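You operate a simulated robot arm through the tools that you are given. There is no shell and no other tool. Be economical: measure what you need, move in short steps, check, and stop when the job is done.

Carry out the task below with a simulated robot arm. There is one attempt and no reset: what you move stays moved.

TASK
Run the green-banded nut down its stud, snug it up with its socket and dot the stud's tip.
Fine: socket of the same colour, put back after; blue marker, back in its pot; leave the other studs and nuts.

It is judged by the outcome, as a careful person would: the job done as asked, and still so three seconds after it is handed in. It fails if anything else is knocked over, pushed out of place, dropped, spilled or broken.

THE ROBOT
A 7-joint arm with a two-finger parallel gripper, fixed in place. Base frame: the origin is at the foot of the arm, x ahead of it, y to its left, z up. Lengths are in mm, angles in degrees, forces in N, time in s.
With the tool pointing down near the work surface it reaches from about 240 to 680 mm from the base axis. Its first joint turns from -66.0 to 66.0 degrees. Payload 2.4 kg.
Tool frame: the origin (TCP) lies between the finger pads and is the grasp point; the fingertips stand 30 mm ahead of it; z points along the fingers, y is the line along which they close. The gripper opens to 94 mm. The fingers are 28 mm wide and 10 mm thick; the gripper's body (50 by 96 mm) begins 55 mm behind the TCP.
Orientation is that of the tool frame in the base frame, as a unit quaternion [x, y, z, w]. With the fingers straight down and closing along the base's y, the tool's x points along the base's -x, its y along +y and its z along -z.

THE INTERFACE
- The arm moves only by the tool jog_arm. Its argument "commands" is text: rows parted by semicolons, each of 7 numbers parted by spaces: the turn, a rotation vector about the tool's x, y, z in degrees, then the shift along the tool's x, y, z in mm, then the gripper command, from -1 (shut) to 1 (fully open), values between in proportion. In form: rx ry rz dx dy dz jaw; .... A call has 1 to 10 rows; each row is the pose to reach, as a shift and turn from the pose commanded when the call began, along the tool's axes at that moment. A row lasts 0.2 s, in which the tool goes at most 50 mm and 8.6 degrees; a call with a longer step from one row to the next is refused whole, and so is a gripper value outside its range. A pose out of reach is approached as far as the arm can. The call stops where the force on the tool passes 70 N (or 10 N more than at its start, if that is more) or the arm is blocked; 0.2 s more then pass. The fingers move at their own pace (about 153 mm/s each) and stop on an object; they squeeze with about 44 N. The grip force told is the motor's: it shows also when the fingers shut on nothing. Time passes only in rows, and 0.2 s behind the last, so rows that repeat a pose let the fingers close. It gives the time, the measured TCP pose, the force on the tool (base axes), the opening and the grip force at its end, in the units of the frame above (readings bear some noise).
- Cameras (640 x 400 px; columns grow to the right, rows downward): "scene" is fixed at [27.8, 462.7, 1462.6]; the picture's right is [-0.86, -0.51, 0.00], its down [-0.19, 0.33, -0.93] and it looks along [0.47, -0.80, -0.38] (base axes); focal length 358 px, centre (320, 200). "wrist" rides on the gripper at [-37, 0, -58] in the tool frame; the picture's right is [0.00, -1.00, 0.00], its down [0.97, 0.00, -0.24] and it looks along [0.24, 0.00, 0.97] (tool axes); focal length 218 px, centre (320, 200).
- snapshot(camera): a new picture of that camera. No time passes.
- point_at(camera, pixels): for up to 12 pixels [column, row] of the newest picture of that camera ("zoom" is the newest enlarged one), the place [x, y, z] in the base frame of the surface seen there, good to about 3 mm. No time passes.
- close_up(camera, box): a new picture of the part [left, top, right, bottom] of that camera's present view, enlarged. No time passes.
- close_job(): hands the job in; it is judged then, once.

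Work in short steps. Measure before you move; look again where a grasp or a placing could have gone wrong, and mend it. You have 80 turns and 54 pictures in all, the two below and enlarged ones among them. Open the gripper and draw the arm clear of the work before you hand the job in, unless the task says otherwise; then end with one line.

The tools are called after ">>>" as a command line: name --argument value ..., lists and objects as JSON in quotes. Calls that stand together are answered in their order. jog_arm: Moves the arm, as the interface text tells. Its arguments: {"type":"object","properties":{"commands":{"type":"string"}},"required":["commands"]} The other tools are called the same way: snapshot (camera) takes a picture; point_at (camera, pixels) gives the place of the surface under pixels of a picture; close_up (camera, box) takes an enlarged picture of a part of a camera's view; close_job () hands the job in.

At the start:

```text
clock: 0.0
tool_pos: [398.6, -143.1, 1183.0]
tcp_rot: [0.001, 1.0, 0.0, 0.001]
ft_force: [-0.5, 0.4, -0.8]
width: 93.5
finger_force: 0.0
```

scene: 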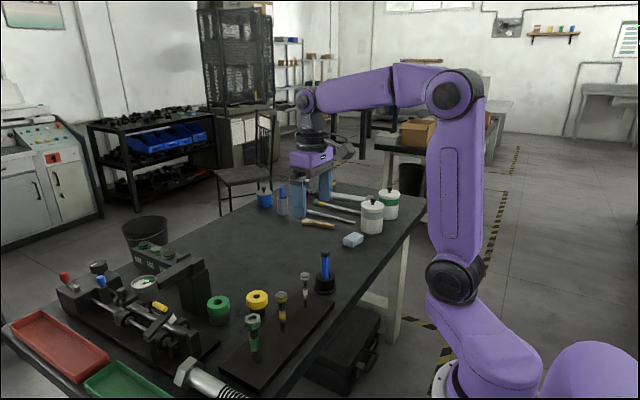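
wrist: 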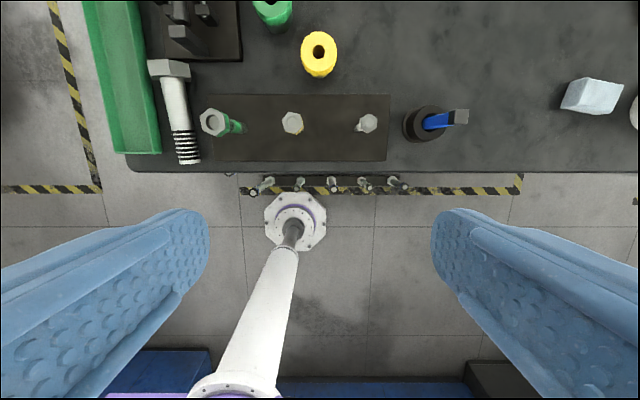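

I'll look closer at the studs, sockets and marker in the scene view.

>>> close_up --camera "scene" --box '[190, 240, 350, 400]'

>>> close_up --camera "wrist" --box '[180, 0, 480, 190]'

```text
2.50 times, centred on (270, 320) of scene
```

zoom: 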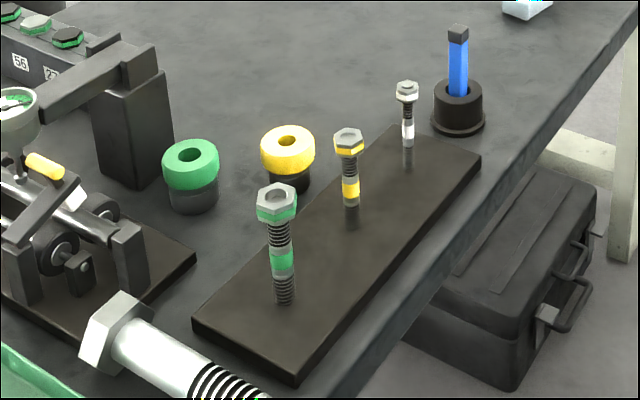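

```text
2.11 times, centred on (330, 95) of wrist
```

zoom: 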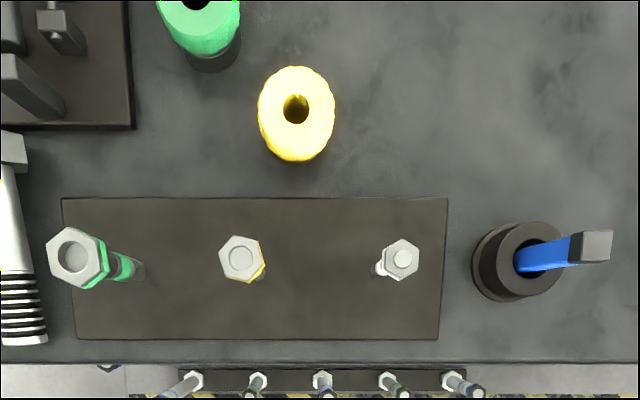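

Measuring the key places: green socket, stud, marker, plate.

>>> point_at --camera "zoom" --pixels '[[72, 258], [95, 258], [120, 265], [142, 272], [240, 258], [400, 258], [200, 30], [295, 75], [595, 245], [500, 280], [100, 320], [480, 345]]'

>>> close_up --camera "scene" --box '[235, 300, 275, 370]'

```text
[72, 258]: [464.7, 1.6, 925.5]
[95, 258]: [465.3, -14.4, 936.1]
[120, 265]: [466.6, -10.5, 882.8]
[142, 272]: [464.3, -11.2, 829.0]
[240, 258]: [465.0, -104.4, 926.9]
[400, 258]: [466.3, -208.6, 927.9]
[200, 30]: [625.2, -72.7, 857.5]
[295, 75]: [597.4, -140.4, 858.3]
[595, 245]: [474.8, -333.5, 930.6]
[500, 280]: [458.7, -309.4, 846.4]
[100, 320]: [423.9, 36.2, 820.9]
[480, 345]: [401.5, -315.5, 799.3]
```

```text
5.71 times, centred on (255, 335) of scene
```

zoom: 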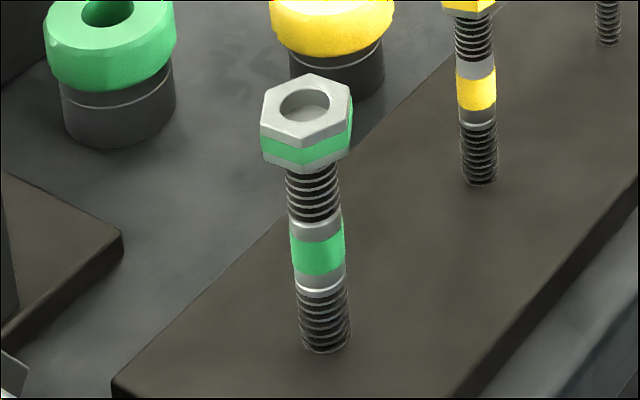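

The green stud is about (465, -3), with its nut top near z 935. I'll move above it for a closer wrist view.

>>> jog_arm --commands "0 0 0 -13 28 25 1; 0 0 0 -26 56 50 1; 0 0 0 -40 84 75 1; 0 0 0 -53 112 100 1; 0 0 0 -66 140 123 1; 0 0 0 -66 140 123 1"

>>> snapshot --camera "wrist"

```text
clock: 1.4
tool_pos: [463.6, -3.1, 1058.5]
tcp_rot: [0.0, 1.0, 0.0, -0.001]
ft_force: [0.1, 1.2, -0.7]
width: 94.0
finger_force: 0.0
```

```text
48 pictures are left
```

wrist: 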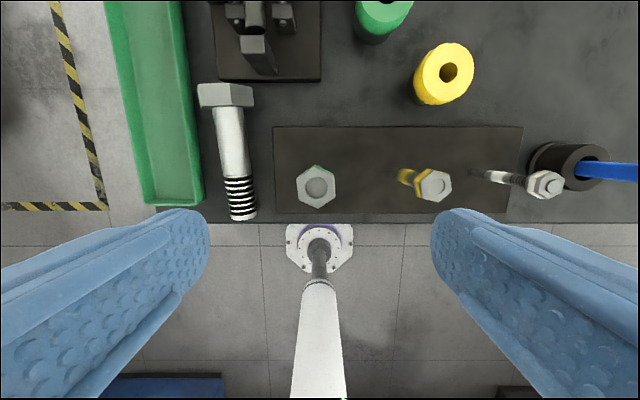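

>>> close_up --camera "wrist" --box '[276, 161, 356, 211]'

>>> point_at --camera "wrist" --pixels '[[316, 187], [302, 187], [331, 187], [316, 171], [316, 204], [433, 183], [546, 183], [380, 30], [380, 5], [450, 60], [300, 205], [560, 150]]'

```text
8.00 times, centred on (316, 186) of wrist
```

zoom: 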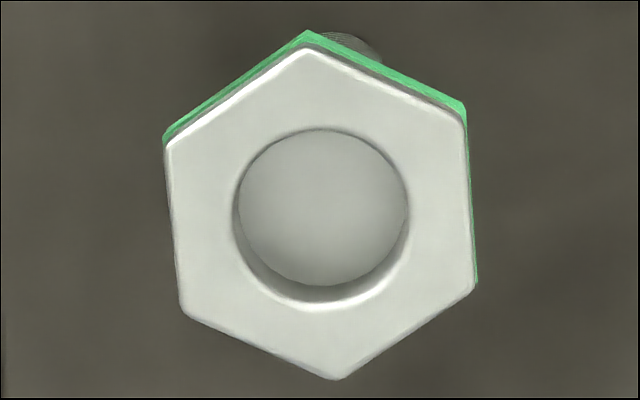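

```text
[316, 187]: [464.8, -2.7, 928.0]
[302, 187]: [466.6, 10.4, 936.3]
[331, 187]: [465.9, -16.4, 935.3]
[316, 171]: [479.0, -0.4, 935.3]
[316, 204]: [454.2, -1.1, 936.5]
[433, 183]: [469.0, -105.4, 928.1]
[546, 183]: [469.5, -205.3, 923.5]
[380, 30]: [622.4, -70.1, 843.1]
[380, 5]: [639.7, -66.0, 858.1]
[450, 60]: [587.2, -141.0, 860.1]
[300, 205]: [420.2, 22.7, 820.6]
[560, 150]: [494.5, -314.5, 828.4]
```

Nut hexagon has its flats about 5° CCW of the finger pads, with its centre near (466.5, 0). I'll wind the wrist back while lowering a bit, to get a long tightening stroke.

>>> jog_arm --commands "0 0 -8.5 -3 3 0 1; 0 0 -17 -3 3 0 1; 0 0 -25.5 -3 3 10 1; 0 0 -34 -3 3 20 1; 0 0 -42.5 -3 3 30 1; 0 0 -51 -3 3 40 1; 0 0 -59.5 -3 3 50 1; 0 0 -65 -3 3 50 1; 0 0 -65 -3 3 50 1"

>>> snapshot --camera "wrist"

>>> close_up --camera "scene" --box '[200, 260, 320, 380]'

```text
clock: 3.4
tool_pos: [465.3, -0.1, 1009.5]
tcp_rot: [-0.538, 0.843, 0.0, 0.0]
ft_force: [0.0, -0.8, -0.2]
width: 94.0
finger_force: 0.0
```

```text
46 pictures are left
```

wrist: 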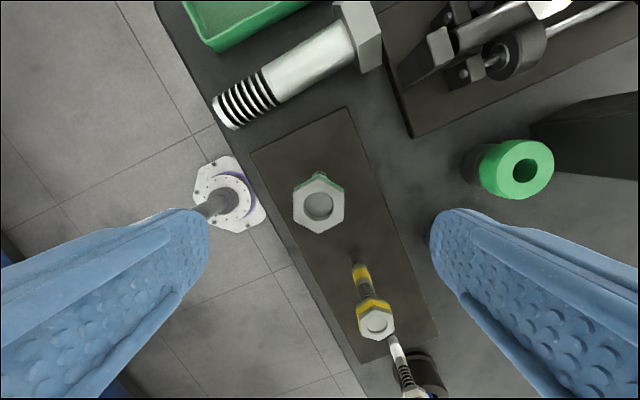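

```text
3.33 times, centred on (260, 320) of scene
```

zoom: 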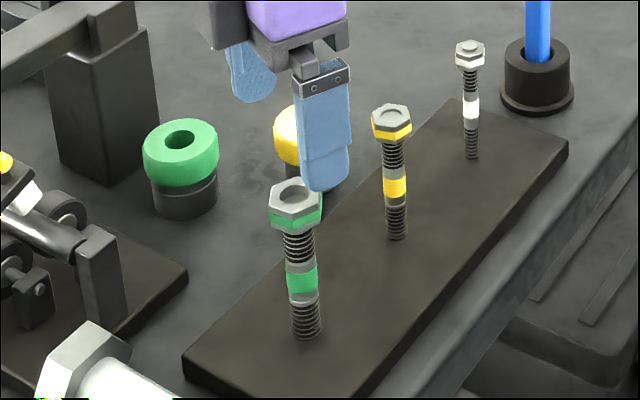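

Fingers are centred on the nut to about 1 mm. I'll wind another 65° back and lower to grip height, keeping the gripper open.

>>> jog_arm --commands "0 0 -8.5 -1 0 0 1; 0 0 -17 -1 0 10 1; 0 0 -25.5 -1 0 20 1; 0 0 -34 -1 0 30 1; 0 0 -42.5 -1 0 40 1; 0 0 -51 -1 0 50 1; 0 0 -59.5 -1 0 60 1; 0 0 -65 -1 0 70 1; 0 0 -65 -1 0 77 1; 0 0 -65 -1 0 77 1"

>>> snapshot --camera "wrist"

```text
clock: 5.6
tool_pos: [467.5, 0.1, 932.9]
tcp_rot: [0.907, -0.422, 0.0, 0.0]
ft_force: [0.2, 0.2, 0.3]
width: 94.2
finger_force: 0.1
```

```text
44 pictures are left
```

wrist: 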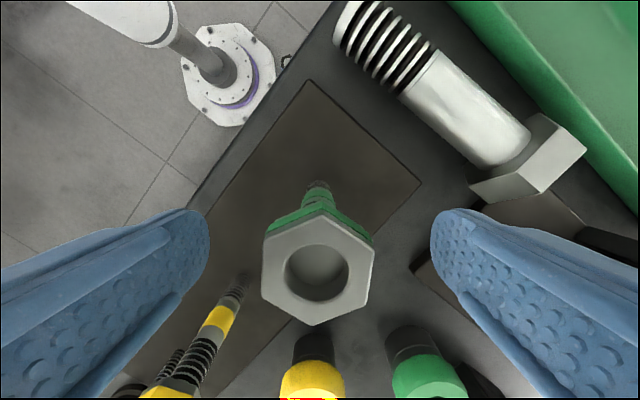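

Nut sits centred between the pads (318, 268), flats parallel. I'll shift 2 mm, close, and turn a first 51° clockwise.

>>> jog_arm --commands "0 0 0 -2 0 3 1; 0 0 0 -2 0 3 -1; 0 0 0 -2 0 3 -1; 0 0 0 -2 0 3 -1; 0 0 8.5 -2 0 3 -1; 0 0 17 -2 0 3 -1; 0 0 25.5 -2 0 3 -1; 0 0 34 -2 0 3 -1; 0 0 42.5 -2 0 3 -1; 0 0 51 -2 0 3 -1"

>>> snapshot --camera "wrist"

>>> close_up --camera "scene" --box '[215, 290, 295, 370]'

```text
clock: 7.8
tool_pos: [465.3, 1.7, 930.8]
tcp_rot: [-0.634, 0.773, 0.0, 0.0]
ft_force: [1.4, -22.4, -34.9]
width: 33.4
finger_force: 43.7
```

```text
43 pictures are left
```

wrist: 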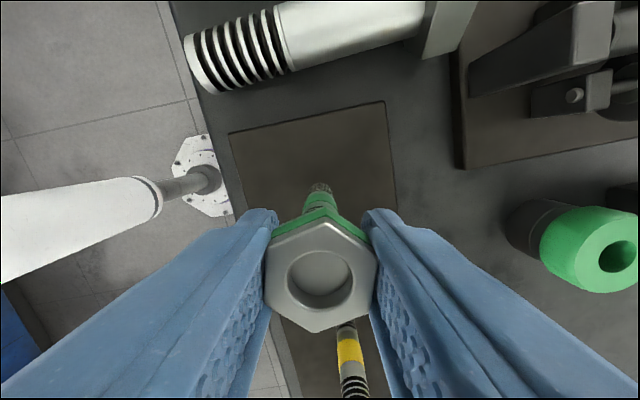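

```text
5.00 times, centred on (255, 330) of scene
```

zoom: 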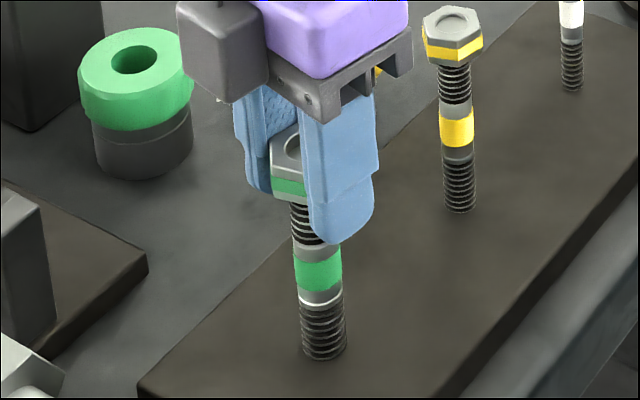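

The grip holds and the nut turns. The force (-22 in y, -35 in z) says the nut is going down, so I'll ease the tool down 1 mm and 0.7 mm toward -y to learn the stiffness.

>>> jog_arm --commands "0 0 0 0.7 0 1 -1; 0 0 0 0.7 0 1 -1"

```text
clock: 8.4
tool_pos: [464.9, 1.0, 930.4]
tcp_rot: [-0.635, 0.772, -0.001, 0.0]
ft_force: [-3.4, -21.0, 0.4]
width: 33.2
finger_force: 44.3
```

About 1 mm drop per 51°, so I'll continue 85° with the matching descent.

>>> jog_arm --commands "0 0 8.5 0.3 0 0.16 -1; 0 0 17 0.3 0 0.32 -1; 0 0 25.5 0.3 0 0.48 -1; 0 0 34 0.3 0 0.64 -1; 0 0 42.5 0.3 0 0.8 -1; 0 0 51 0.3 0 0.96 -1; 0 0 59.5 0.3 0 1.12 -1; 0 0 68 0.3 0 1.28 -1; 0 0 76.5 0.3 0 1.44 -1; 0 0 85 0.3 0 1.6 -1"

```text
clock: 10.6
tool_pos: [464.8, -0.3, 927.6]
tcp_rot: [0.056, 0.998, 0.0, 0.0]
ft_force: [8.0, -27.0, -30.0]
width: 33.0
finger_force: 44.1
```

Forces show the drop is nearer 2.4 mm per 85°, with the nut about 1 mm toward -y. I'll continue with that rate and a small y correction.

>>> jog_arm --commands "0 0 8.5 0 -0.8 0.9 -1; 0 0 17 0 -0.8 1.3 -1; 0 0 25.5 0 -0.8 1.55 -1; 0 0 34 0 -0.8 1.8 -1; 0 0 42.5 0 -0.8 2.05 -1; 0 0 51 0 -0.8 2.3 -1; 0 0 59.5 0 -0.8 2.55 -1; 0 0 68 0 -0.8 2.8 -1; 0 0 76.5 0 -0.8 3.05 -1; 0 0 85 0 -0.8 3.3 -1"

>>> snapshot --camera "wrist"

>>> close_up --camera "scene" --box '[215, 290, 295, 370]'

```text
clock: 12.8
tool_pos: [464.8, -0.1, 923.7]
tcp_rot: [0.715, 0.699, -0.002, -0.001]
ft_force: [-11.2, -20.2, -17.6]
width: 33.1
finger_force: 43.9
```

```text
41 pictures are left
```

wrist: 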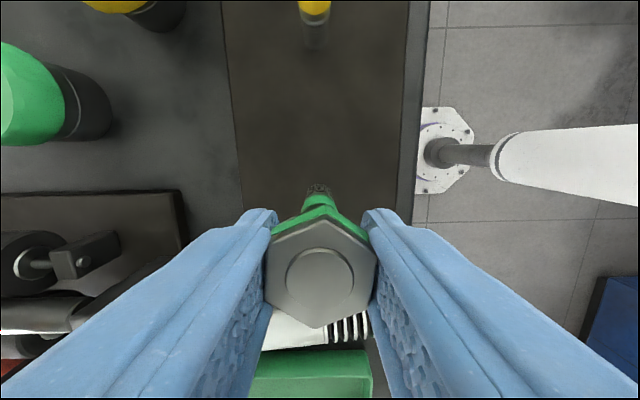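

```text
5.00 times, centred on (255, 330) of scene
```

zoom: 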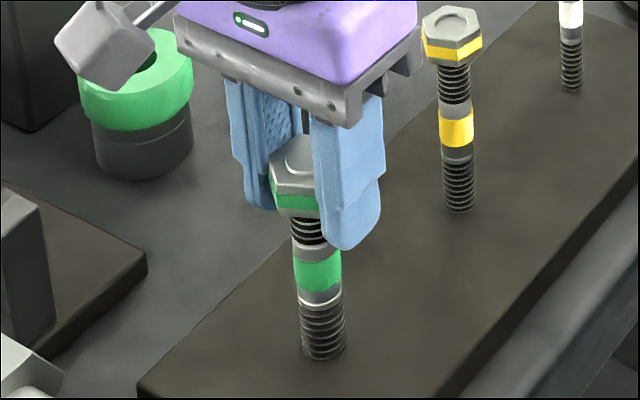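

The nut is running down well and the stud tip is nearly flush with the nut top. I'll turn 60° more, then open.

>>> jog_arm --commands "0 0 8.5 0 0 0.7 -1; 0 0 17 0 0 1.0 -1; 0 0 25.5 0 0 1.25 -1; 0 0 34 0 0 1.5 -1; 0 0 42.5 0 0 1.75 -1; 0 0 51 0 0 2.0 -1; 0 0 59.5 0 0 2.3 -1; 0 0 59.5 0 0 2.3 -1; 0 0 59.5 0 0 2.3 1; 0 0 59.5 0 0 2.3 1"

>>> snapshot --camera "wrist"

```text
clock: 15.0
tool_pos: [465.1, 2.1, 924.0]
tcp_rot: [0.967, 0.255, 0.001, -0.001]
ft_force: [-0.6, 0.1, -0.3]
width: 93.8
finger_force: 0.0
```

```text
39 pictures are left
```

wrist: 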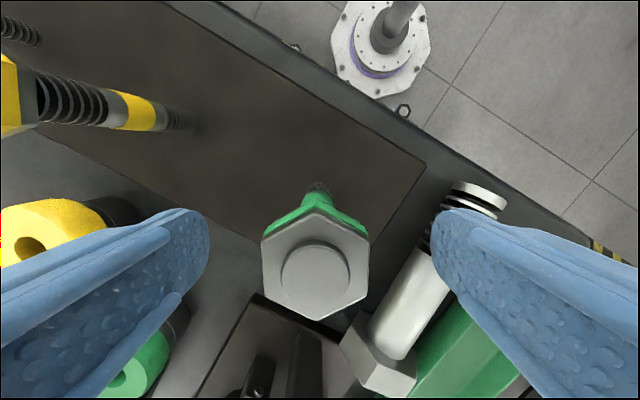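

Opened cleanly at yaw 150°. Next I'll wind back 240° with the gripper open around the nut.

>>> jog_arm --commands "0 0 -8.5 0 1.1 0 1; 0 0 -17 0 1.1 0 1; 0 0 -25.5 0 1.1 0 1; 0 0 -34 0 1.1 0 1; 0 0 -42.5 0 1.1 0 1; 0 0 -51 0 1.1 0 1; 0 0 -59.5 0 1.1 0 1; 0 0 -68 0 1.1 0 1; 0 0 -76.5 0 1.1 0 1; 0 0 -85 0 1.1 0 1"

>>> jog_arm --commands "0 0 -8.5 0 0 0 1; 0 0 -17 0 0 0 1; 0 0 -25.5 0 0 0 1; 0 0 -34 0 0 0 1; 0 0 -42.5 0 0 0 1; 0 0 -51 0 0 0 1; 0 0 -59.5 0 0 0 1; 0 0 -68 0 0 0 1; 0 0 -76.5 0 0 0 1; 0 0 -85 0 0 0 1"

>>> jog_arm --commands "0 0 -8.5 0 0 0 1; 0 0 -17 0 0 0 1; 0 0 -25.5 0 0 0 1; 0 0 -34 0 0 0 1; 0 0 -42.5 0 0 0 1; 0 0 -51 0 0 0 1; 0 0 -59.5 0 0 0 1; 0 0 -68 0 0 0 1; 0 0 -70.5 0 0 0 1"

>>> snapshot --camera "wrist"

>>> close_up --camera "scene" --box '[215, 290, 295, 370]'

```text
clock: 17.2
tool_pos: [466.2, 0.6, 923.2]
tcp_rot: [0.539, 0.842, 0.0, 0.0]
ft_force: [-1.0, -0.1, -0.2]
width: 94.2
finger_force: 0.0
```

```text
clock: 19.4
tool_pos: [465.1, -0.5, 921.2]
tcp_rot: [-0.171, 0.985, 0.0, 0.0]
ft_force: [0.7, -0.5, -0.4]
width: 94.2
finger_force: 0.0
```

```text
clock: 21.4
tool_pos: [466.0, 0.1, 922.7]
tcp_rot: [0.708, -0.706, 0.001, 0.0]
ft_force: [0.3, -0.5, 0.1]
width: 93.9
finger_force: 0.0
```

```text
38 pictures are left
```

wrist: 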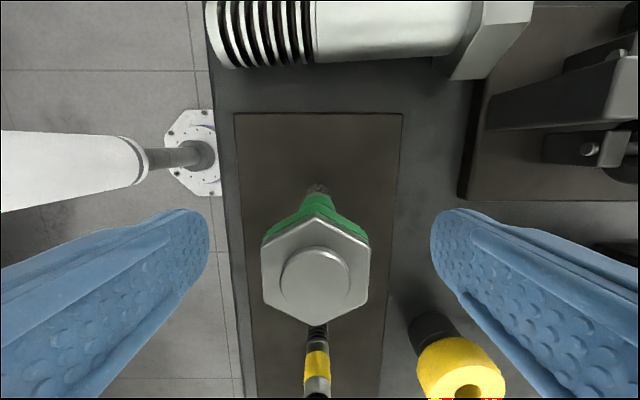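

```text
5.00 times, centred on (255, 330) of scene
```

zoom: 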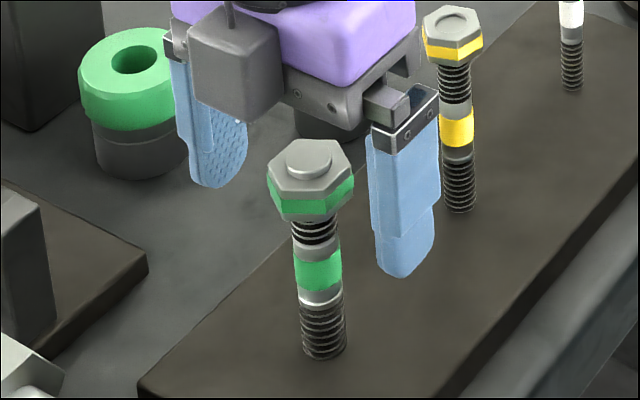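

The stud tip now stands proud, with about 9 mm of thread left above the collar. Re-gripping and continuing.

>>> jog_arm --commands "0 0 0 0 0.8 0 -1; 0 0 0 0 0.8 0 -1; 0 0 8.5 0 0.8 0.24 -1; 0 0 17 0 0.8 0.48 -1; 0 0 25.5 0 0.8 0.72 -1; 0 0 34 0 0.8 0.96 -1; 0 0 42.5 0 0.8 1.2 -1; 0 0 51 0 0.8 1.44 -1; 0 0 59.5 0 0.8 1.68 -1; 0 0 68 0 0.8 1.92 -1"

```text
clock: 23.6
tool_pos: [464.9, 0.6, 919.0]
tcp_rot: [-0.19, 0.982, 0.0, -0.001]
ft_force: [4.0, 1.0, -22.9]
width: 33.5
finger_force: 43.9
```

>>> jog_arm --commands "0 0 8.5 0 0 0.8 -1; 0 0 17 0 0 1.1 -1; 0 0 25.5 0 0 1.35 -1; 0 0 34 0 0 1.6 -1; 0 0 42.5 0 0 1.85 -1; 0 0 51 0 0 2.1 -1; 0 0 59.5 0 0 2.35 -1; 0 0 68 0 0 2.6 -1; 0 0 76.5 0 0 2.85 -1; 0 0 85 0 0 3.1 -1"

>>> close_up --camera "scene" --box '[215, 290, 295, 370]'

```text
clock: 25.8
tool_pos: [465.4, -0.7, 916.2]
tcp_rot: [0.524, 0.852, 0.0, -0.002]
ft_force: [-1.1, -11.9, -24.8]
width: 33.2
finger_force: 44.5
```

```text
5.00 times, centred on (255, 330) of scene
```

zoom: 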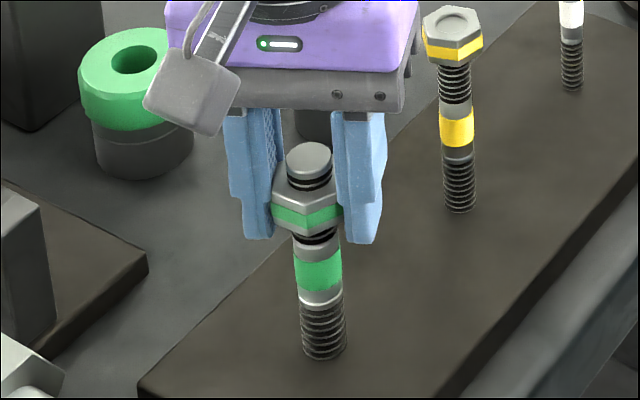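

The nut is about 3 mm from the collar. I'll continue, watching for the stop.

>>> jog_arm --commands "0 0 8.5 0 0 0.8 -1; 0 0 17 0 0 1.1 -1; 0 0 25.5 0 0 1.35 -1; 0 0 34 0 0 1.6 -1; 0 0 42.5 0 0 1.85 -1; 0 0 51 0 0 2.1 -1; 0 0 59.5 0 0 2.35 -1; 0 0 68 0 0 2.6 -1; 0 0 76.5 0 0 2.85 -1; 0 0 85 0 0 3.1 -1"

>>> close_up --camera "scene" --box '[215, 290, 295, 370]'

>>> snapshot --camera "wrist"

```text
clock: 28.0
tool_pos: [464.1, 0.9, 913.1]
tcp_rot: [0.961, 0.275, -0.001, 0.0]
ft_force: [-12.6, -11.7, -11.8]
width: 33.4
finger_force: 44.2
```

```text
5.00 times, centred on (255, 330) of scene
```

zoom: 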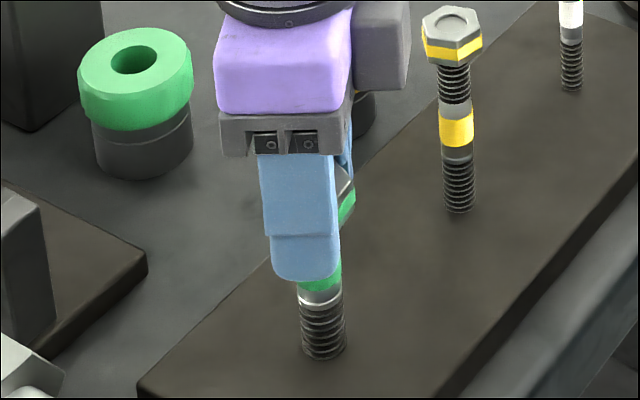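

```text
34 pictures are left
```

wrist: 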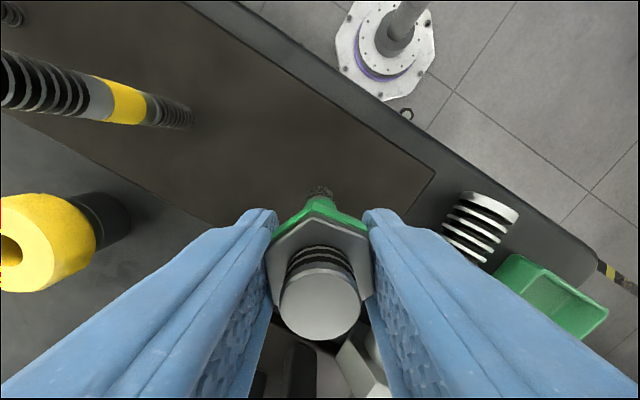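

It turned fully with no stop. I'll open and wind back another 240°.

>>> jog_arm --commands "0 0 0 0 0 0 1; 0 0 0 0 0 0 1; 0 0 -8.5 0 0 0 1; 0 0 -17 0 0 0 1; 0 0 -25.5 0 0 0 1; 0 0 -34 0 0 0 1; 0 0 -42.5 0 0 0 1; 0 0 -51 0 0 0 1; 0 0 -59.5 0 0 0 1; 0 0 -68 0 0 0 1"

>>> jog_arm --commands "0 0 -8.5 0 0 0 1; 0 0 -17 0 0 0 1; 0 0 -25.5 0 0 0 1; 0 0 -34 0 0 0 1; 0 0 -42.5 0 0 0 1; 0 0 -51 0 0 0 1; 0 0 -59.5 0 0 0 1; 0 0 -68 0 0 0 1; 0 0 -76.5 0 0 0 1; 0 0 -85 0 0 0 1"

>>> jog_arm --commands "0 0 -8.5 0 0 0 1; 0 0 -17 0 0 0 1; 0 0 -25.5 0 0 0 1; 0 0 -34 0 0 0 1; 0 0 -42.5 0 0 0 1; 0 0 -51 0 0 0 1; 0 0 -59.5 0 0 0 1; 0 0 -68 0 0 0 1; 0 0 -76.5 0 0 0 1; 0 0 -85 0 0 0 1"

>>> snapshot --camera "wrist"

>>> close_up --camera "scene" --box '[215, 290, 295, 370]'

```text
clock: 30.2
tool_pos: [466.3, -0.4, 913.2]
tcp_rot: [0.642, 0.767, 0.0, 0.0]
ft_force: [0.9, 0.1, -0.7]
width: 93.9
finger_force: 0.0
```

```text
clock: 32.4
tool_pos: [464.1, 0.8, 914.2]
tcp_rot: [-0.045, 0.999, 0.0, -0.001]
ft_force: [-0.6, -0.1, 0.1]
width: 94.2
finger_force: 0.1
```

```text
clock: 34.6
tool_pos: [464.6, 0.6, 914.0]
tcp_rot: [0.708, -0.706, 0.0, 0.0]
ft_force: [-0.4, 0.4, 0.6]
width: 94.0
finger_force: 0.1
```

```text
33 pictures are left
```

wrist: 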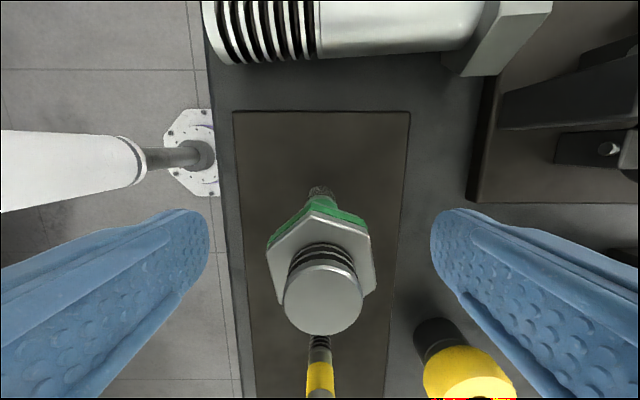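

```text
5.00 times, centred on (255, 330) of scene
```

zoom: 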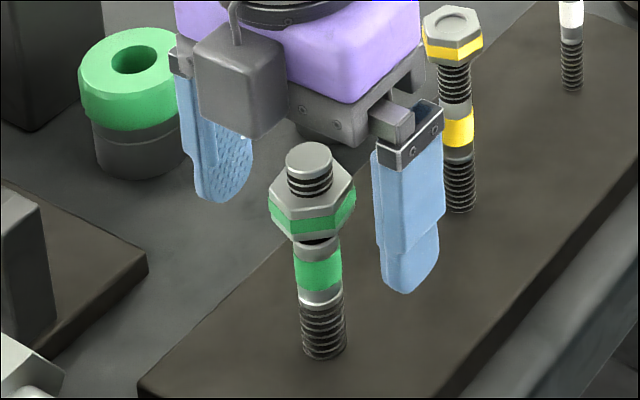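

The nut is just above the collar. I'll grip again and continue until it stops.

>>> jog_arm --commands "0 0 -3 0 0 1 -1; 0 0 -3 0 0 1 -1; 0 0 5 0 0 1.24 -1; 0 0 13 0 0 1.48 -1; 0 0 21.5 0 0 1.72 -1; 0 0 30 0 0 1.96 -1; 0 0 38.5 0 0 2.2 -1; 0 0 47 0 0 2.44 -1; 0 0 55.5 0 0 2.68 -1; 0 0 64 0 0 2.92 -1"

>>> close_up --camera "scene" --box '[215, 290, 295, 370]'

```text
clock: 36.8
tool_pos: [466.1, -1.0, 910.4]
tcp_rot: [-0.224, 0.975, 0.0, 0.001]
ft_force: [7.4, -0.1, -4.9]
width: 33.1
finger_force: 44.1
```

```text
5.00 times, centred on (255, 330) of scene
```

zoom: 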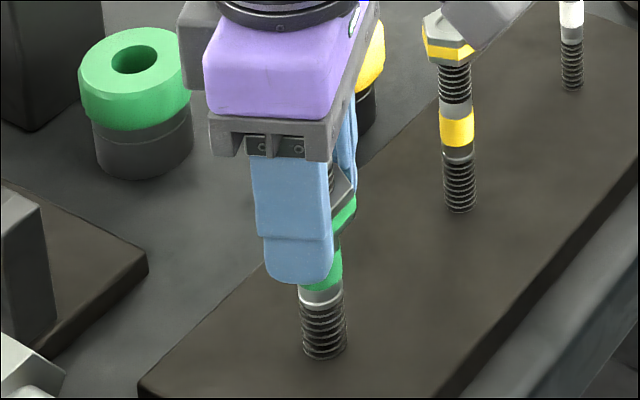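

>>> jog_arm --commands "0 0 8.5 0 0 0.3 -1; 0 0 17 0 0 0.6 -1; 0 0 25.5 0 0 0.85 -1; 0 0 34 0 0 1.1 -1; 0 0 42.5 0 0 1.35 -1; 0 0 51 0 0 1.6 -1; 0 0 59.5 0 0 1.8 -1; 0 0 68 0 0 2.0 -1; 0 0 76.5 0 0 2.2 -1; 0 0 85 0 0 2.4 -1"

>>> close_up --camera "scene" --box '[215, 290, 295, 370]'

```text
clock: 39.0
tool_pos: [464.5, -0.6, 906.3]
tcp_rot: [0.494, 0.87, 0.001, 0.0]
ft_force: [7.7, -4.8, -12.2]
width: 33.3
finger_force: 44.3
```

```text
5.00 times, centred on (255, 330) of scene
```

zoom: 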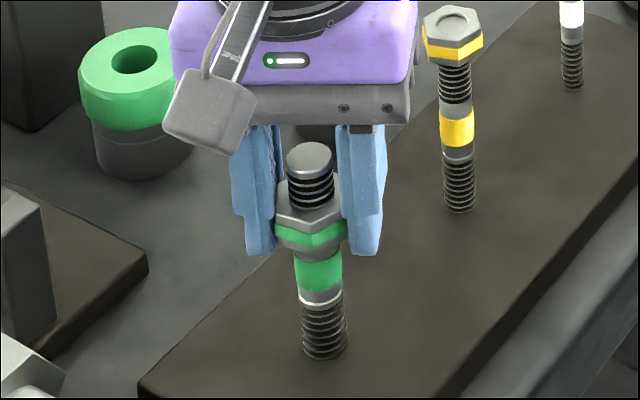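

The nut passes over the collar and keeps descending. I'll measure heights to see how far it still has to go.

>>> point_at --camera "zoom" --pixels '[[310, 155], [310, 220], [310, 240], [312, 254], [318, 275], [320, 297], [323, 330], [325, 356], [325, 366], [455, 130], [455, 210]]'

>>> snapshot --camera "wrist"

```text
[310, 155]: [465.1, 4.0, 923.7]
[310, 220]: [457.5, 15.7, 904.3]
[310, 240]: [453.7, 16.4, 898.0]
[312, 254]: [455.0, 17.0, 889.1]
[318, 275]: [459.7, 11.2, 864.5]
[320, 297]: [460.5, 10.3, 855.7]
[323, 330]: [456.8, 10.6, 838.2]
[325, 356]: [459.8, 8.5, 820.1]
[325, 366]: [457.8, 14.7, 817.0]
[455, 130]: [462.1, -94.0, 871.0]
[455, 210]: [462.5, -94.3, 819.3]
```

```text
29 pictures are left
```

wrist: 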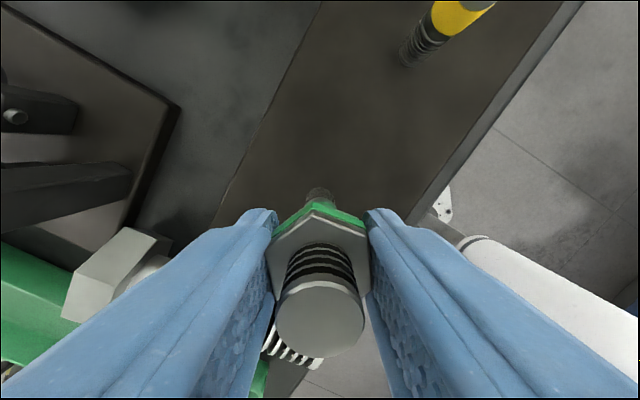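

The nut (top ~906, bottom ~888) still has room to run. I'll turn on 85°, then open and wind back 240° to look again.

>>> jog_arm --commands "0 0 8.5 0 0 0.6 -1; 0 0 17 0 0 0.9 -1; 0 0 25.5 0 0 1.15 -1; 0 0 34 0 0 1.4 -1; 0 0 42.5 0 0 1.65 -1; 0 0 51 0 0 1.9 -1; 0 0 59.5 0 0 2.15 -1; 0 0 68 0 0 2.4 -1; 0 0 76.5 0 0 2.7 -1; 0 0 85 0 0 3.0 -1"

>>> jog_arm --commands "0 0 0 0 0 0 1; 0 0 0 0 0 0 1; 0 0 -8.5 0 0 0 1; 0 0 -17 0 0 0 1; 0 0 -25.5 0 0 0 1; 0 0 -34 0 0 0 1; 0 0 -42.5 0 0 0 1; 0 0 -51 0 0 0 1; 0 0 -59.5 0 0 0 1; 0 0 -68 0 0 0 1"

>>> jog_arm --commands "0 0 -8.5 0 0 0 1; 0 0 -17 0 0 0 1; 0 0 -25.5 0 0 0 1; 0 0 -34 0 0 0 1; 0 0 -42.5 0 0 0 1; 0 0 -51 0 0 0 1; 0 0 -59.5 0 0 0 1; 0 0 -68 0 0 0 1; 0 0 -76.5 0 0 0 1; 0 0 -85 0 0 0 1"

>>> jog_arm --commands "0 0 -8.5 0 0 0 1; 0 0 -17 0 0 0 1; 0 0 -25.5 0 0 0 1; 0 0 -34 0 0 0 1; 0 0 -42.5 0 0 0 1; 0 0 -51 0 0 0 1; 0 0 -59.5 0 0 0 1; 0 0 -68 0 0 0 1; 0 0 -76.5 0 0 0 1; 0 0 -85 0 0 0 1"

>>> snapshot --camera "wrist"

>>> close_up --camera "scene" --box '[215, 290, 295, 370]'

```text
clock: 41.2
tool_pos: [464.0, 0.4, 906.3]
tcp_rot: [0.952, 0.307, 0.0, 0.0]
ft_force: [0.6, -8.7, -8.1]
width: 33.4
finger_force: 44.9
```

```text
clock: 43.4
tool_pos: [465.6, -0.2, 905.2]
tcp_rot: [0.614, 0.789, 0.0, 0.0]
ft_force: [0.2, -0.6, -1.2]
width: 94.1
finger_force: 0.0
```

```text
clock: 45.6
tool_pos: [464.9, -0.0, 904.8]
tcp_rot: [-0.08, 0.997, 0.0, 0.001]
ft_force: [-0.6, -0.2, 0.2]
width: 93.5
finger_force: 0.0
```

```text
clock: 47.8
tool_pos: [464.1, 0.9, 905.5]
tcp_rot: [0.732, -0.681, 0.001, 0.0]
ft_force: [0.2, 0.3, 0.4]
width: 93.9
finger_force: 0.1
```

```text
28 pictures are left
```

wrist: 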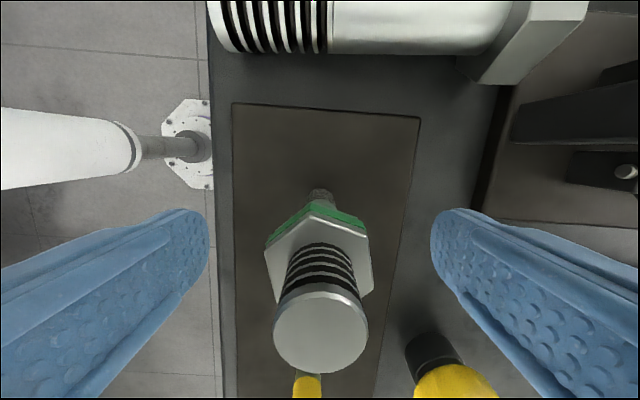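

```text
5.00 times, centred on (255, 330) of scene
```

zoom: 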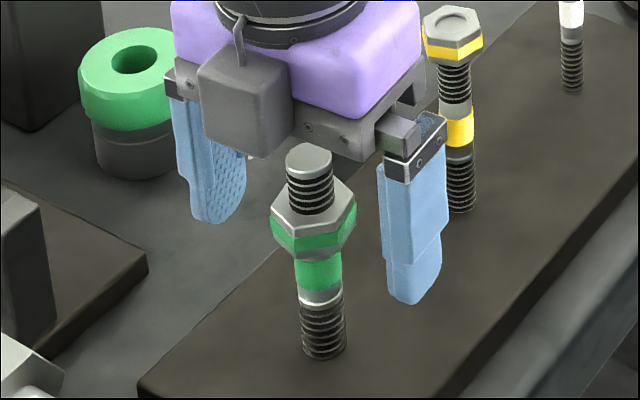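

The nut bottom now meets the top of the green band. I'll grip again and turn to see whether it still descends.

>>> jog_arm --commands "0 0 -2 0 0 0 -1; 0 0 -2 0 0 0 -1; 0 0 6 0 0 0.24 -1; 0 0 14 0 0 0.48 -1; 0 0 22 0 0 0.72 -1; 0 0 30 0 0 0.96 -1; 0 0 38.5 0 0 1.2 -1; 0 0 47 0 0 1.44 -1; 0 0 55.5 0 0 1.68 -1; 0 0 64 0 0 1.92 -1"

>>> snapshot --camera "wrist"

>>> jog_arm --commands "0 0 8.5 0 0 0.3 -1; 0 0 17 0 0 0.6 -1; 0 0 25.5 0 0 0.85 -1; 0 0 34 0 0 1.1 -1; 0 0 42.5 0 0 1.35 -1; 0 0 51 0 0 1.6 -1; 0 0 59.5 0 0 1.8 -1; 0 0 68 0 0 2.0 -1; 0 0 76.5 0 0 2.2 -1; 0 0 85 0 0 2.4 -1"

>>> close_up --camera "scene" --box '[215, 290, 295, 370]'

```text
clock: 50.0
tool_pos: [464.3, -0.2, 903.2]
tcp_rot: [-0.257, 0.966, 0.0, 0.001]
ft_force: [4.1, -4.5, 8.2]
width: 34.0
finger_force: 44.0
```

```text
26 pictures are left
```

wrist: 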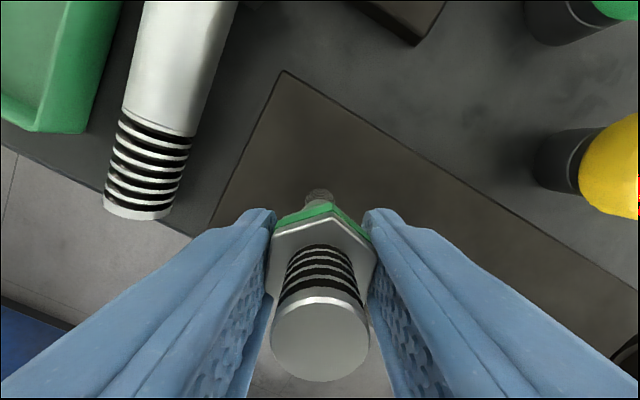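

```text
clock: 52.2
tool_pos: [466.4, 0.2, 900.6]
tcp_rot: [0.463, 0.886, 0.0, 0.0]
ft_force: [-5.5, -7.9, 5.5]
width: 33.9
finger_force: 43.8
```

```text
5.00 times, centred on (255, 330) of scene
```

zoom: 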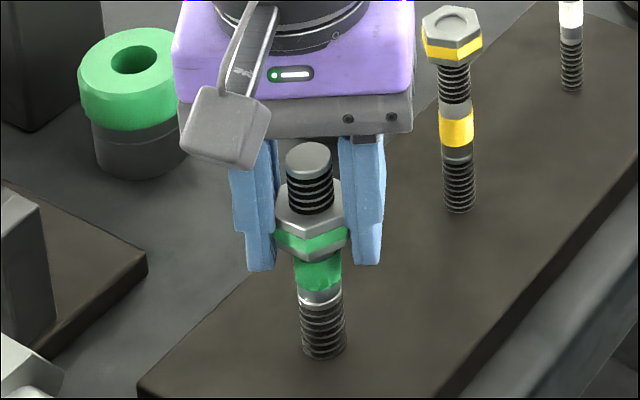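

The upward force now shows the nut no longer descends, so it is finger-tight on the band collar and the fingers are slipping. I'll open, lift clear and look.

>>> jog_arm --commands "0 0 0 0 0 0 1; 0 0 0 0 0 0 1; 0 0 0 0 0 -45 1; 0 0 0 0 0 -90 1; 0 0 0 0 0 -130 1; 0 0 -8.5 0 0 -130 1; 0 0 -17 0 0 -130 1; 0 0 -25.5 0 0 -130 1; 0 0 -34 0 0 -130 1; 0 0 -42.5 0 0 -130 1"

>>> close_up --camera "scene" --box '[195, 280, 295, 370]'

>>> snapshot --camera "wrist"

```text
clock: 54.4
tool_pos: [464.1, 0.1, 1031.6]
tcp_rot: [0.107, 0.994, 0.0, 0.0]
ft_force: [0.8, -0.5, 0.8]
width: 93.8
finger_force: 0.0
```

```text
4.44 times, centred on (245, 325) of scene
```

zoom: 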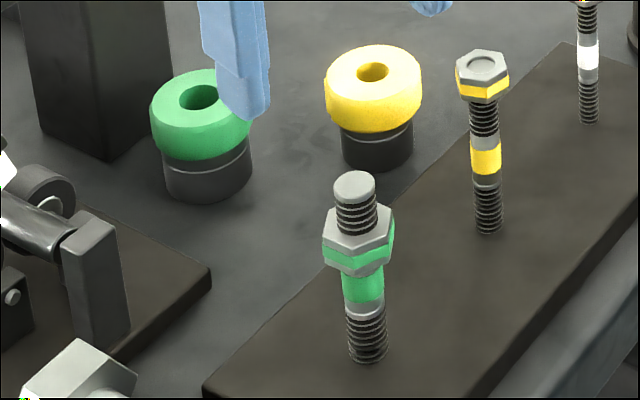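

```text
23 pictures are left
```

wrist: 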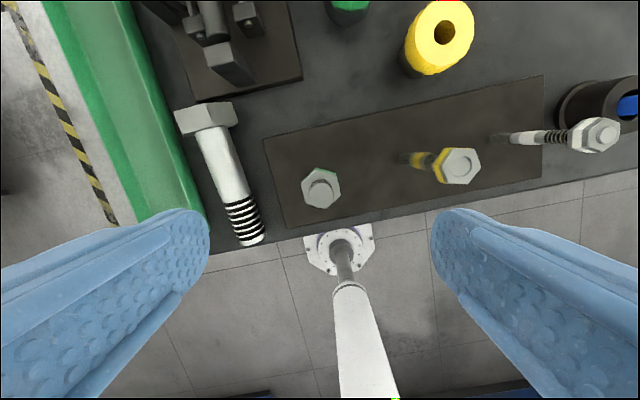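

Now I'll move above the green socket at about (630, -70).

>>> jog_arm --commands "0 0 -4 -36 -7 0 1; 0 0 -8 -72 -14 0 1; 0 0 -12 -108 -20 0 1; 0 0 -12 -144 -27 0 1; 0 0 -12 -177 -33 0 1; 0 0 -12 -177 -33 0 1"

>>> snapshot --camera "wrist"

>>> close_up --camera "wrist" --box '[260, 150, 380, 225]'

```text
clock: 55.8
tool_pos: [629.6, -71.6, 1031.7]
tcp_rot: [0.005, 1.0, 0.0, 0.0]
ft_force: [-0.1, 0.1, -1.0]
width: 93.8
finger_force: 0.0
```

```text
22 pictures are left
```

wrist: 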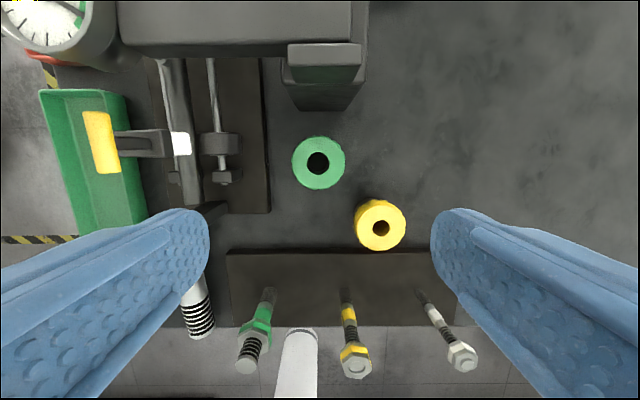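

```text
5.33 times, centred on (320, 188) of wrist
```

zoom: 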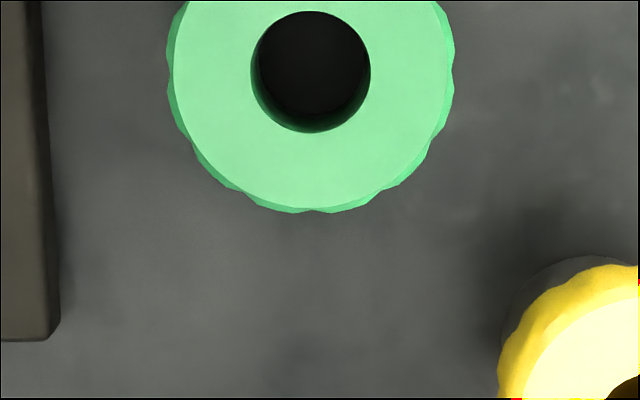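

Green socket centre is about (650, -70), diameter ~56. I need to check the heights of the stand behind it and of the socket's parts.

>>> point_at --camera "wrist" --pixels '[[300, 148], [337, 170], [318, 140], [318, 186], [325, 50], [325, 72], [320, 95], [250, 30], [180, 100], [220, 150], [390, 210], [362, 215]]'

>>> close_up --camera "scene" --box '[130, 230, 250, 350]'

```text
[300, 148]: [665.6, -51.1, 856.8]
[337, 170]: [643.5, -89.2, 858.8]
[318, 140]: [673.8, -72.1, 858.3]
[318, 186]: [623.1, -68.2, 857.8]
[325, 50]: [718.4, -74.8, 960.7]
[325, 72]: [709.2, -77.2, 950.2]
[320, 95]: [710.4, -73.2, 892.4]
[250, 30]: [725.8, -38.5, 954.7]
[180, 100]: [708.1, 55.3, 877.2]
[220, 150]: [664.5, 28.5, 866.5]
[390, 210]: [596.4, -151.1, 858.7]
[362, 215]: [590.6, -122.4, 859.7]
```

```text
3.33 times, centred on (190, 290) of scene
```

zoom: 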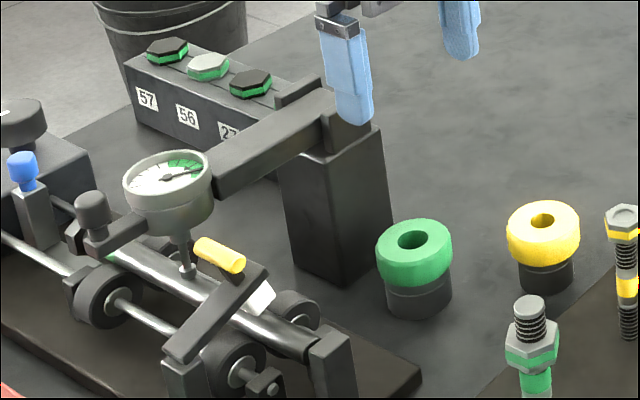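

The stand's front face is at x≈709, z up to 960, so the camera must face away from it. I'll turn to yaw -150° at height above the socket.

>>> jog_arm --commands "0 0 -8.5 -5 1.5 0 1; 0 0 -17 -10 1.5 0 1; 0 0 -25.5 -15 1.5 0 1; 0 0 -34 -20 1.5 0 1; 0 0 -42.5 -20 1.5 0 1; 0 0 -51 -20 1.5 0 1; 0 0 -59.5 -20 1.5 0 1; 0 0 -68 -20 1.5 0 1; 0 0 -76.5 -20 1.5 0 1; 0 0 -85 -20 1.5 0 1"

>>> jog_arm --commands "0 0 -8.5 0 0 0 1; 0 0 -17 0 0 0 1; 0 0 -25.5 0 0 0 1; 0 0 -34 0 0 0 1; 0 0 -42.5 0 0 0 1; 0 0 -51 0 0 0 1; 0 0 -59.5 0 0 0 1; 0 0 -65 0 0 0 0.6; 0 0 -65 0 0 0 0.6"

>>> snapshot --camera "wrist"

```text
clock: 58.0
tool_pos: [651.7, -69.4, 1031.3]
tcp_rot: [-0.674, 0.739, -0.001, 0.001]
ft_force: [0.0, 0.0, 0.2]
width: 94.0
finger_force: 0.0
```

```text
clock: 60.0
tool_pos: [650.4, -68.5, 1029.9]
tcp_rot: [0.965, -0.262, 0.0, 0.0]
ft_force: [0.4, -0.3, -0.1]
width: 75.4
finger_force: 0.1
```

```text
19 pictures are left
```

wrist: 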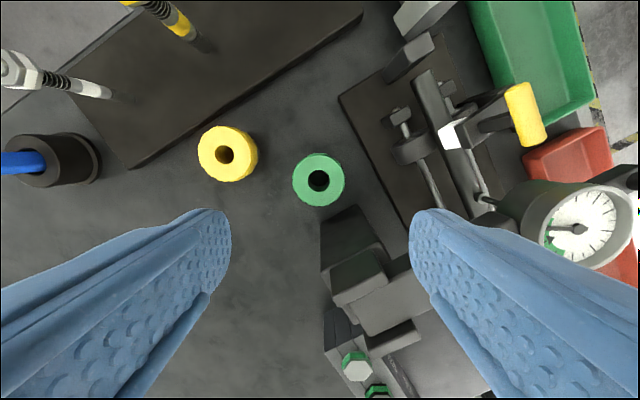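

Socket at (318, 180) lies within 2 mm of the tool axis. I'll correct that, descend to z 855 and grip the ring.

>>> jog_arm --commands "0 0 0 -2 1.4 40 0.6; 0 0 0 -2 1.4 80 0.6; 0 0 0 -2 1.4 120 0.6; 0 0 0 -2 1.4 150 0.6; 0 0 0 -2 1.4 175 0.6; 0 0 0 -2 1.4 175 0.6"

>>> snapshot --camera "wrist"

```text
clock: 61.4
tool_pos: [651.7, -67.9, 855.6]
tcp_rot: [0.965, -0.263, 0.0, 0.0]
ft_force: [-0.1, 0.9, 0.4]
width: 75.3
finger_force: 0.0
```

```text
18 pictures are left
```

wrist: 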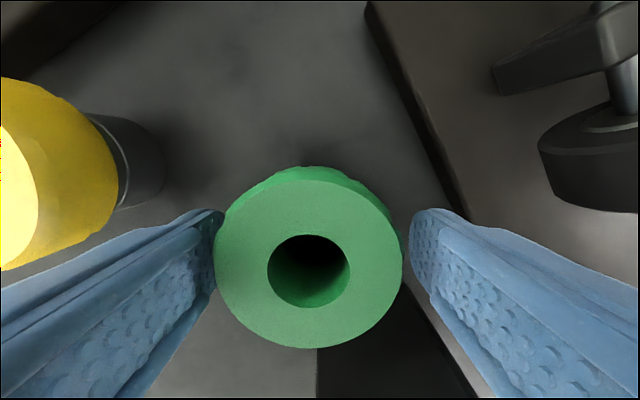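

The socket sits about 3 mm off in both tool axes (centre 308, 258). I'll correct, close and lift.

>>> jog_arm --commands "0 0 0 -3 3 0 0.6; 0 0 0 -3 3 0 0.6; 0 0 0 -3 3 0 -1; 0 0 0 -3 3 0 -1; 0 0 0 -3 3 0 -1; 0 0 0 -3 3 -10 -1; 0 0 0 -3 3 -40 -1; 0 0 0 -3 3 -80 -1; 0 0 0 -3 3 -120 -1; 0 0 0 -3 3 -145 -1"

>>> close_up --camera "scene" --box '[110, 180, 290, 350]'

>>> snapshot --camera "wrist"

```text
clock: 63.6
tool_pos: [644.4, -71.0, 1001.2]
tcp_rot: [0.965, -0.263, 0.0, 0.0]
ft_force: [-0.7, -0.3, 0.1]
width: 0.0
finger_force: 33.0
```

```text
2.35 times, centred on (200, 265) of scene
```

zoom: 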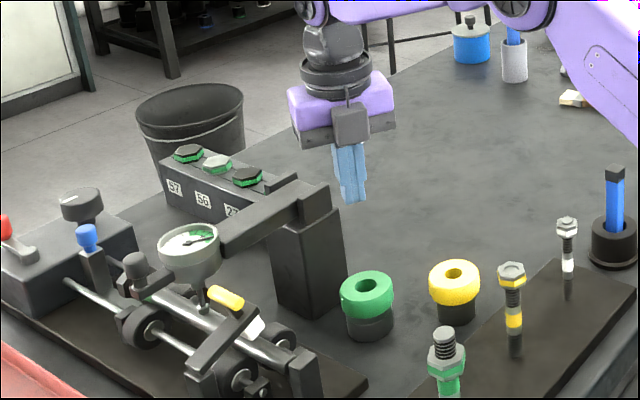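

```text
16 pictures are left
```

wrist: 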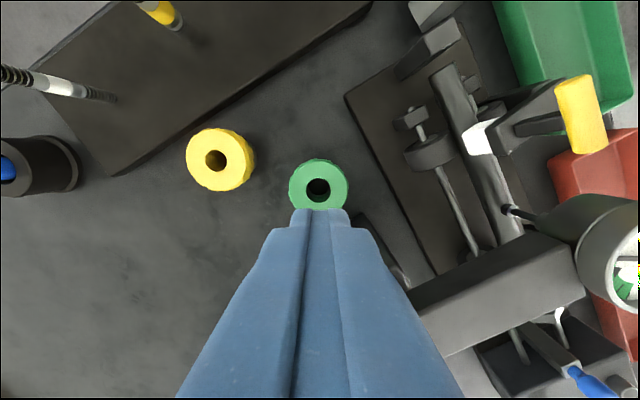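

The fingers shut on nothing; the socket slipped out and still stands upright at (319, 188). I'll reopen and descend lower this time, so the ring is mid-pad.

>>> jog_arm --commands "0 0 0 0 0 0 0.6; 0 0 0 0 0 0 0.6; 0 0 0 0.5 0.5 40 0.6; 0 0 0 0.5 0.5 80 0.6; 0 0 0 0.5 0.5 120 0.6; 0 0 0 0.5 0.5 148 0.6; 0 0 0 0.5 0.5 159 0.6; 0 0 0 0.5 0.5 159 0.6"

>>> snapshot --camera "wrist"

```text
clock: 65.4
tool_pos: [643.6, -74.1, 841.1]
tcp_rot: [0.965, -0.263, 0.0, 0.0]
ft_force: [-0.6, -0.2, -0.4]
width: 75.3
finger_force: 0.1
```

```text
15 pictures are left
```

wrist: 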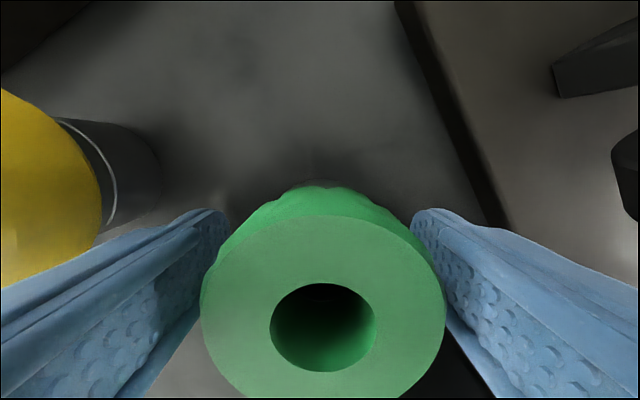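

The socket is now centred between the pads, with the ring mid-pad. Close, settle, then lift slowly.

>>> jog_arm --commands "0 0 0 2 0 0 0.6; 0 0 0 2 0 0 -1; 0 0 0 2 0 0 -1; 0 0 0 2 0 0 -1; 0 0 0 2 0 0 -1"

>>> jog_arm --commands "0 0 0 0 0 -3 -1; 0 0 0 0 0 -8 -1; 0 0 0 0 0 -15 -1; 0 0 0 0 0 -25 -1; 0 0 0 0 0 -35 -1"

```text
clock: 66.6
tool_pos: [644.5, -73.1, 840.7]
tcp_rot: [0.965, -0.263, 0.0, 0.0]
ft_force: [0.3, 0.1, -0.4]
width: 57.9
finger_force: 43.7
```

```text
clock: 67.8
tool_pos: [645.7, -73.3, 878.2]
tcp_rot: [0.965, -0.262, 0.0, 0.0]
ft_force: [0.4, 0.8, -3.7]
width: 57.6
finger_force: 44.3
```

Held well (width 57.6, weight ~4 N). I'll lift to z≈995 and carry it over the green stud.

>>> jog_arm --commands "0 0 0 0 0 -40 -1; 0 0 0 0 0 -80 -1; 0 0 0 0 0 -117 -1; 0 0 0 -38 5 -117 -1; 0 0 0 -76 10 -117 -1; 0 0 0 -114 16 -117 -1; 0 0 0 -152 22 -117 -1; 0 0 0 -180 25 -117 -1; 0 0 0 -192 27.4 -117 -1; 0 0 0 -192 27.4 -117 -1"

>>> snapshot --camera "wrist"

>>> close_up --camera "scene" --box '[200, 260, 310, 370]'

```text
clock: 70.0
tool_pos: [463.8, 3.4, 993.5]
tcp_rot: [0.965, -0.262, 0.0, 0.0]
ft_force: [0.2, 0.5, -4.4]
width: 57.9
finger_force: 43.9
```

```text
14 pictures are left
```

wrist: 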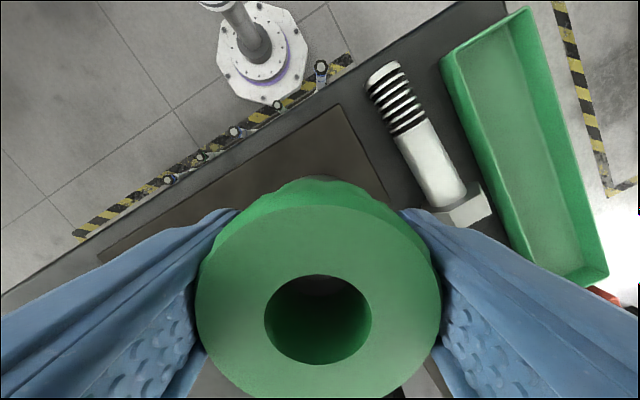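

```text
3.64 times, centred on (255, 315) of scene
```

zoom: 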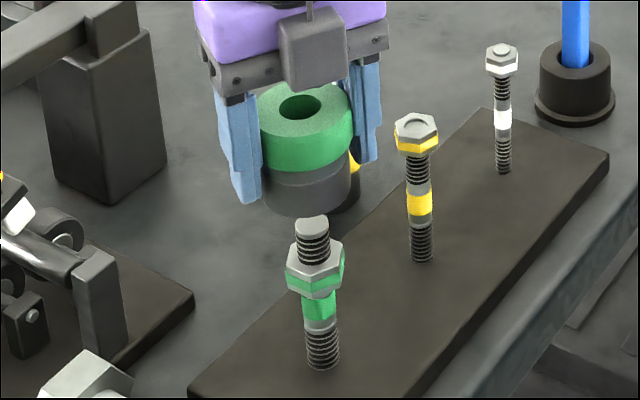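

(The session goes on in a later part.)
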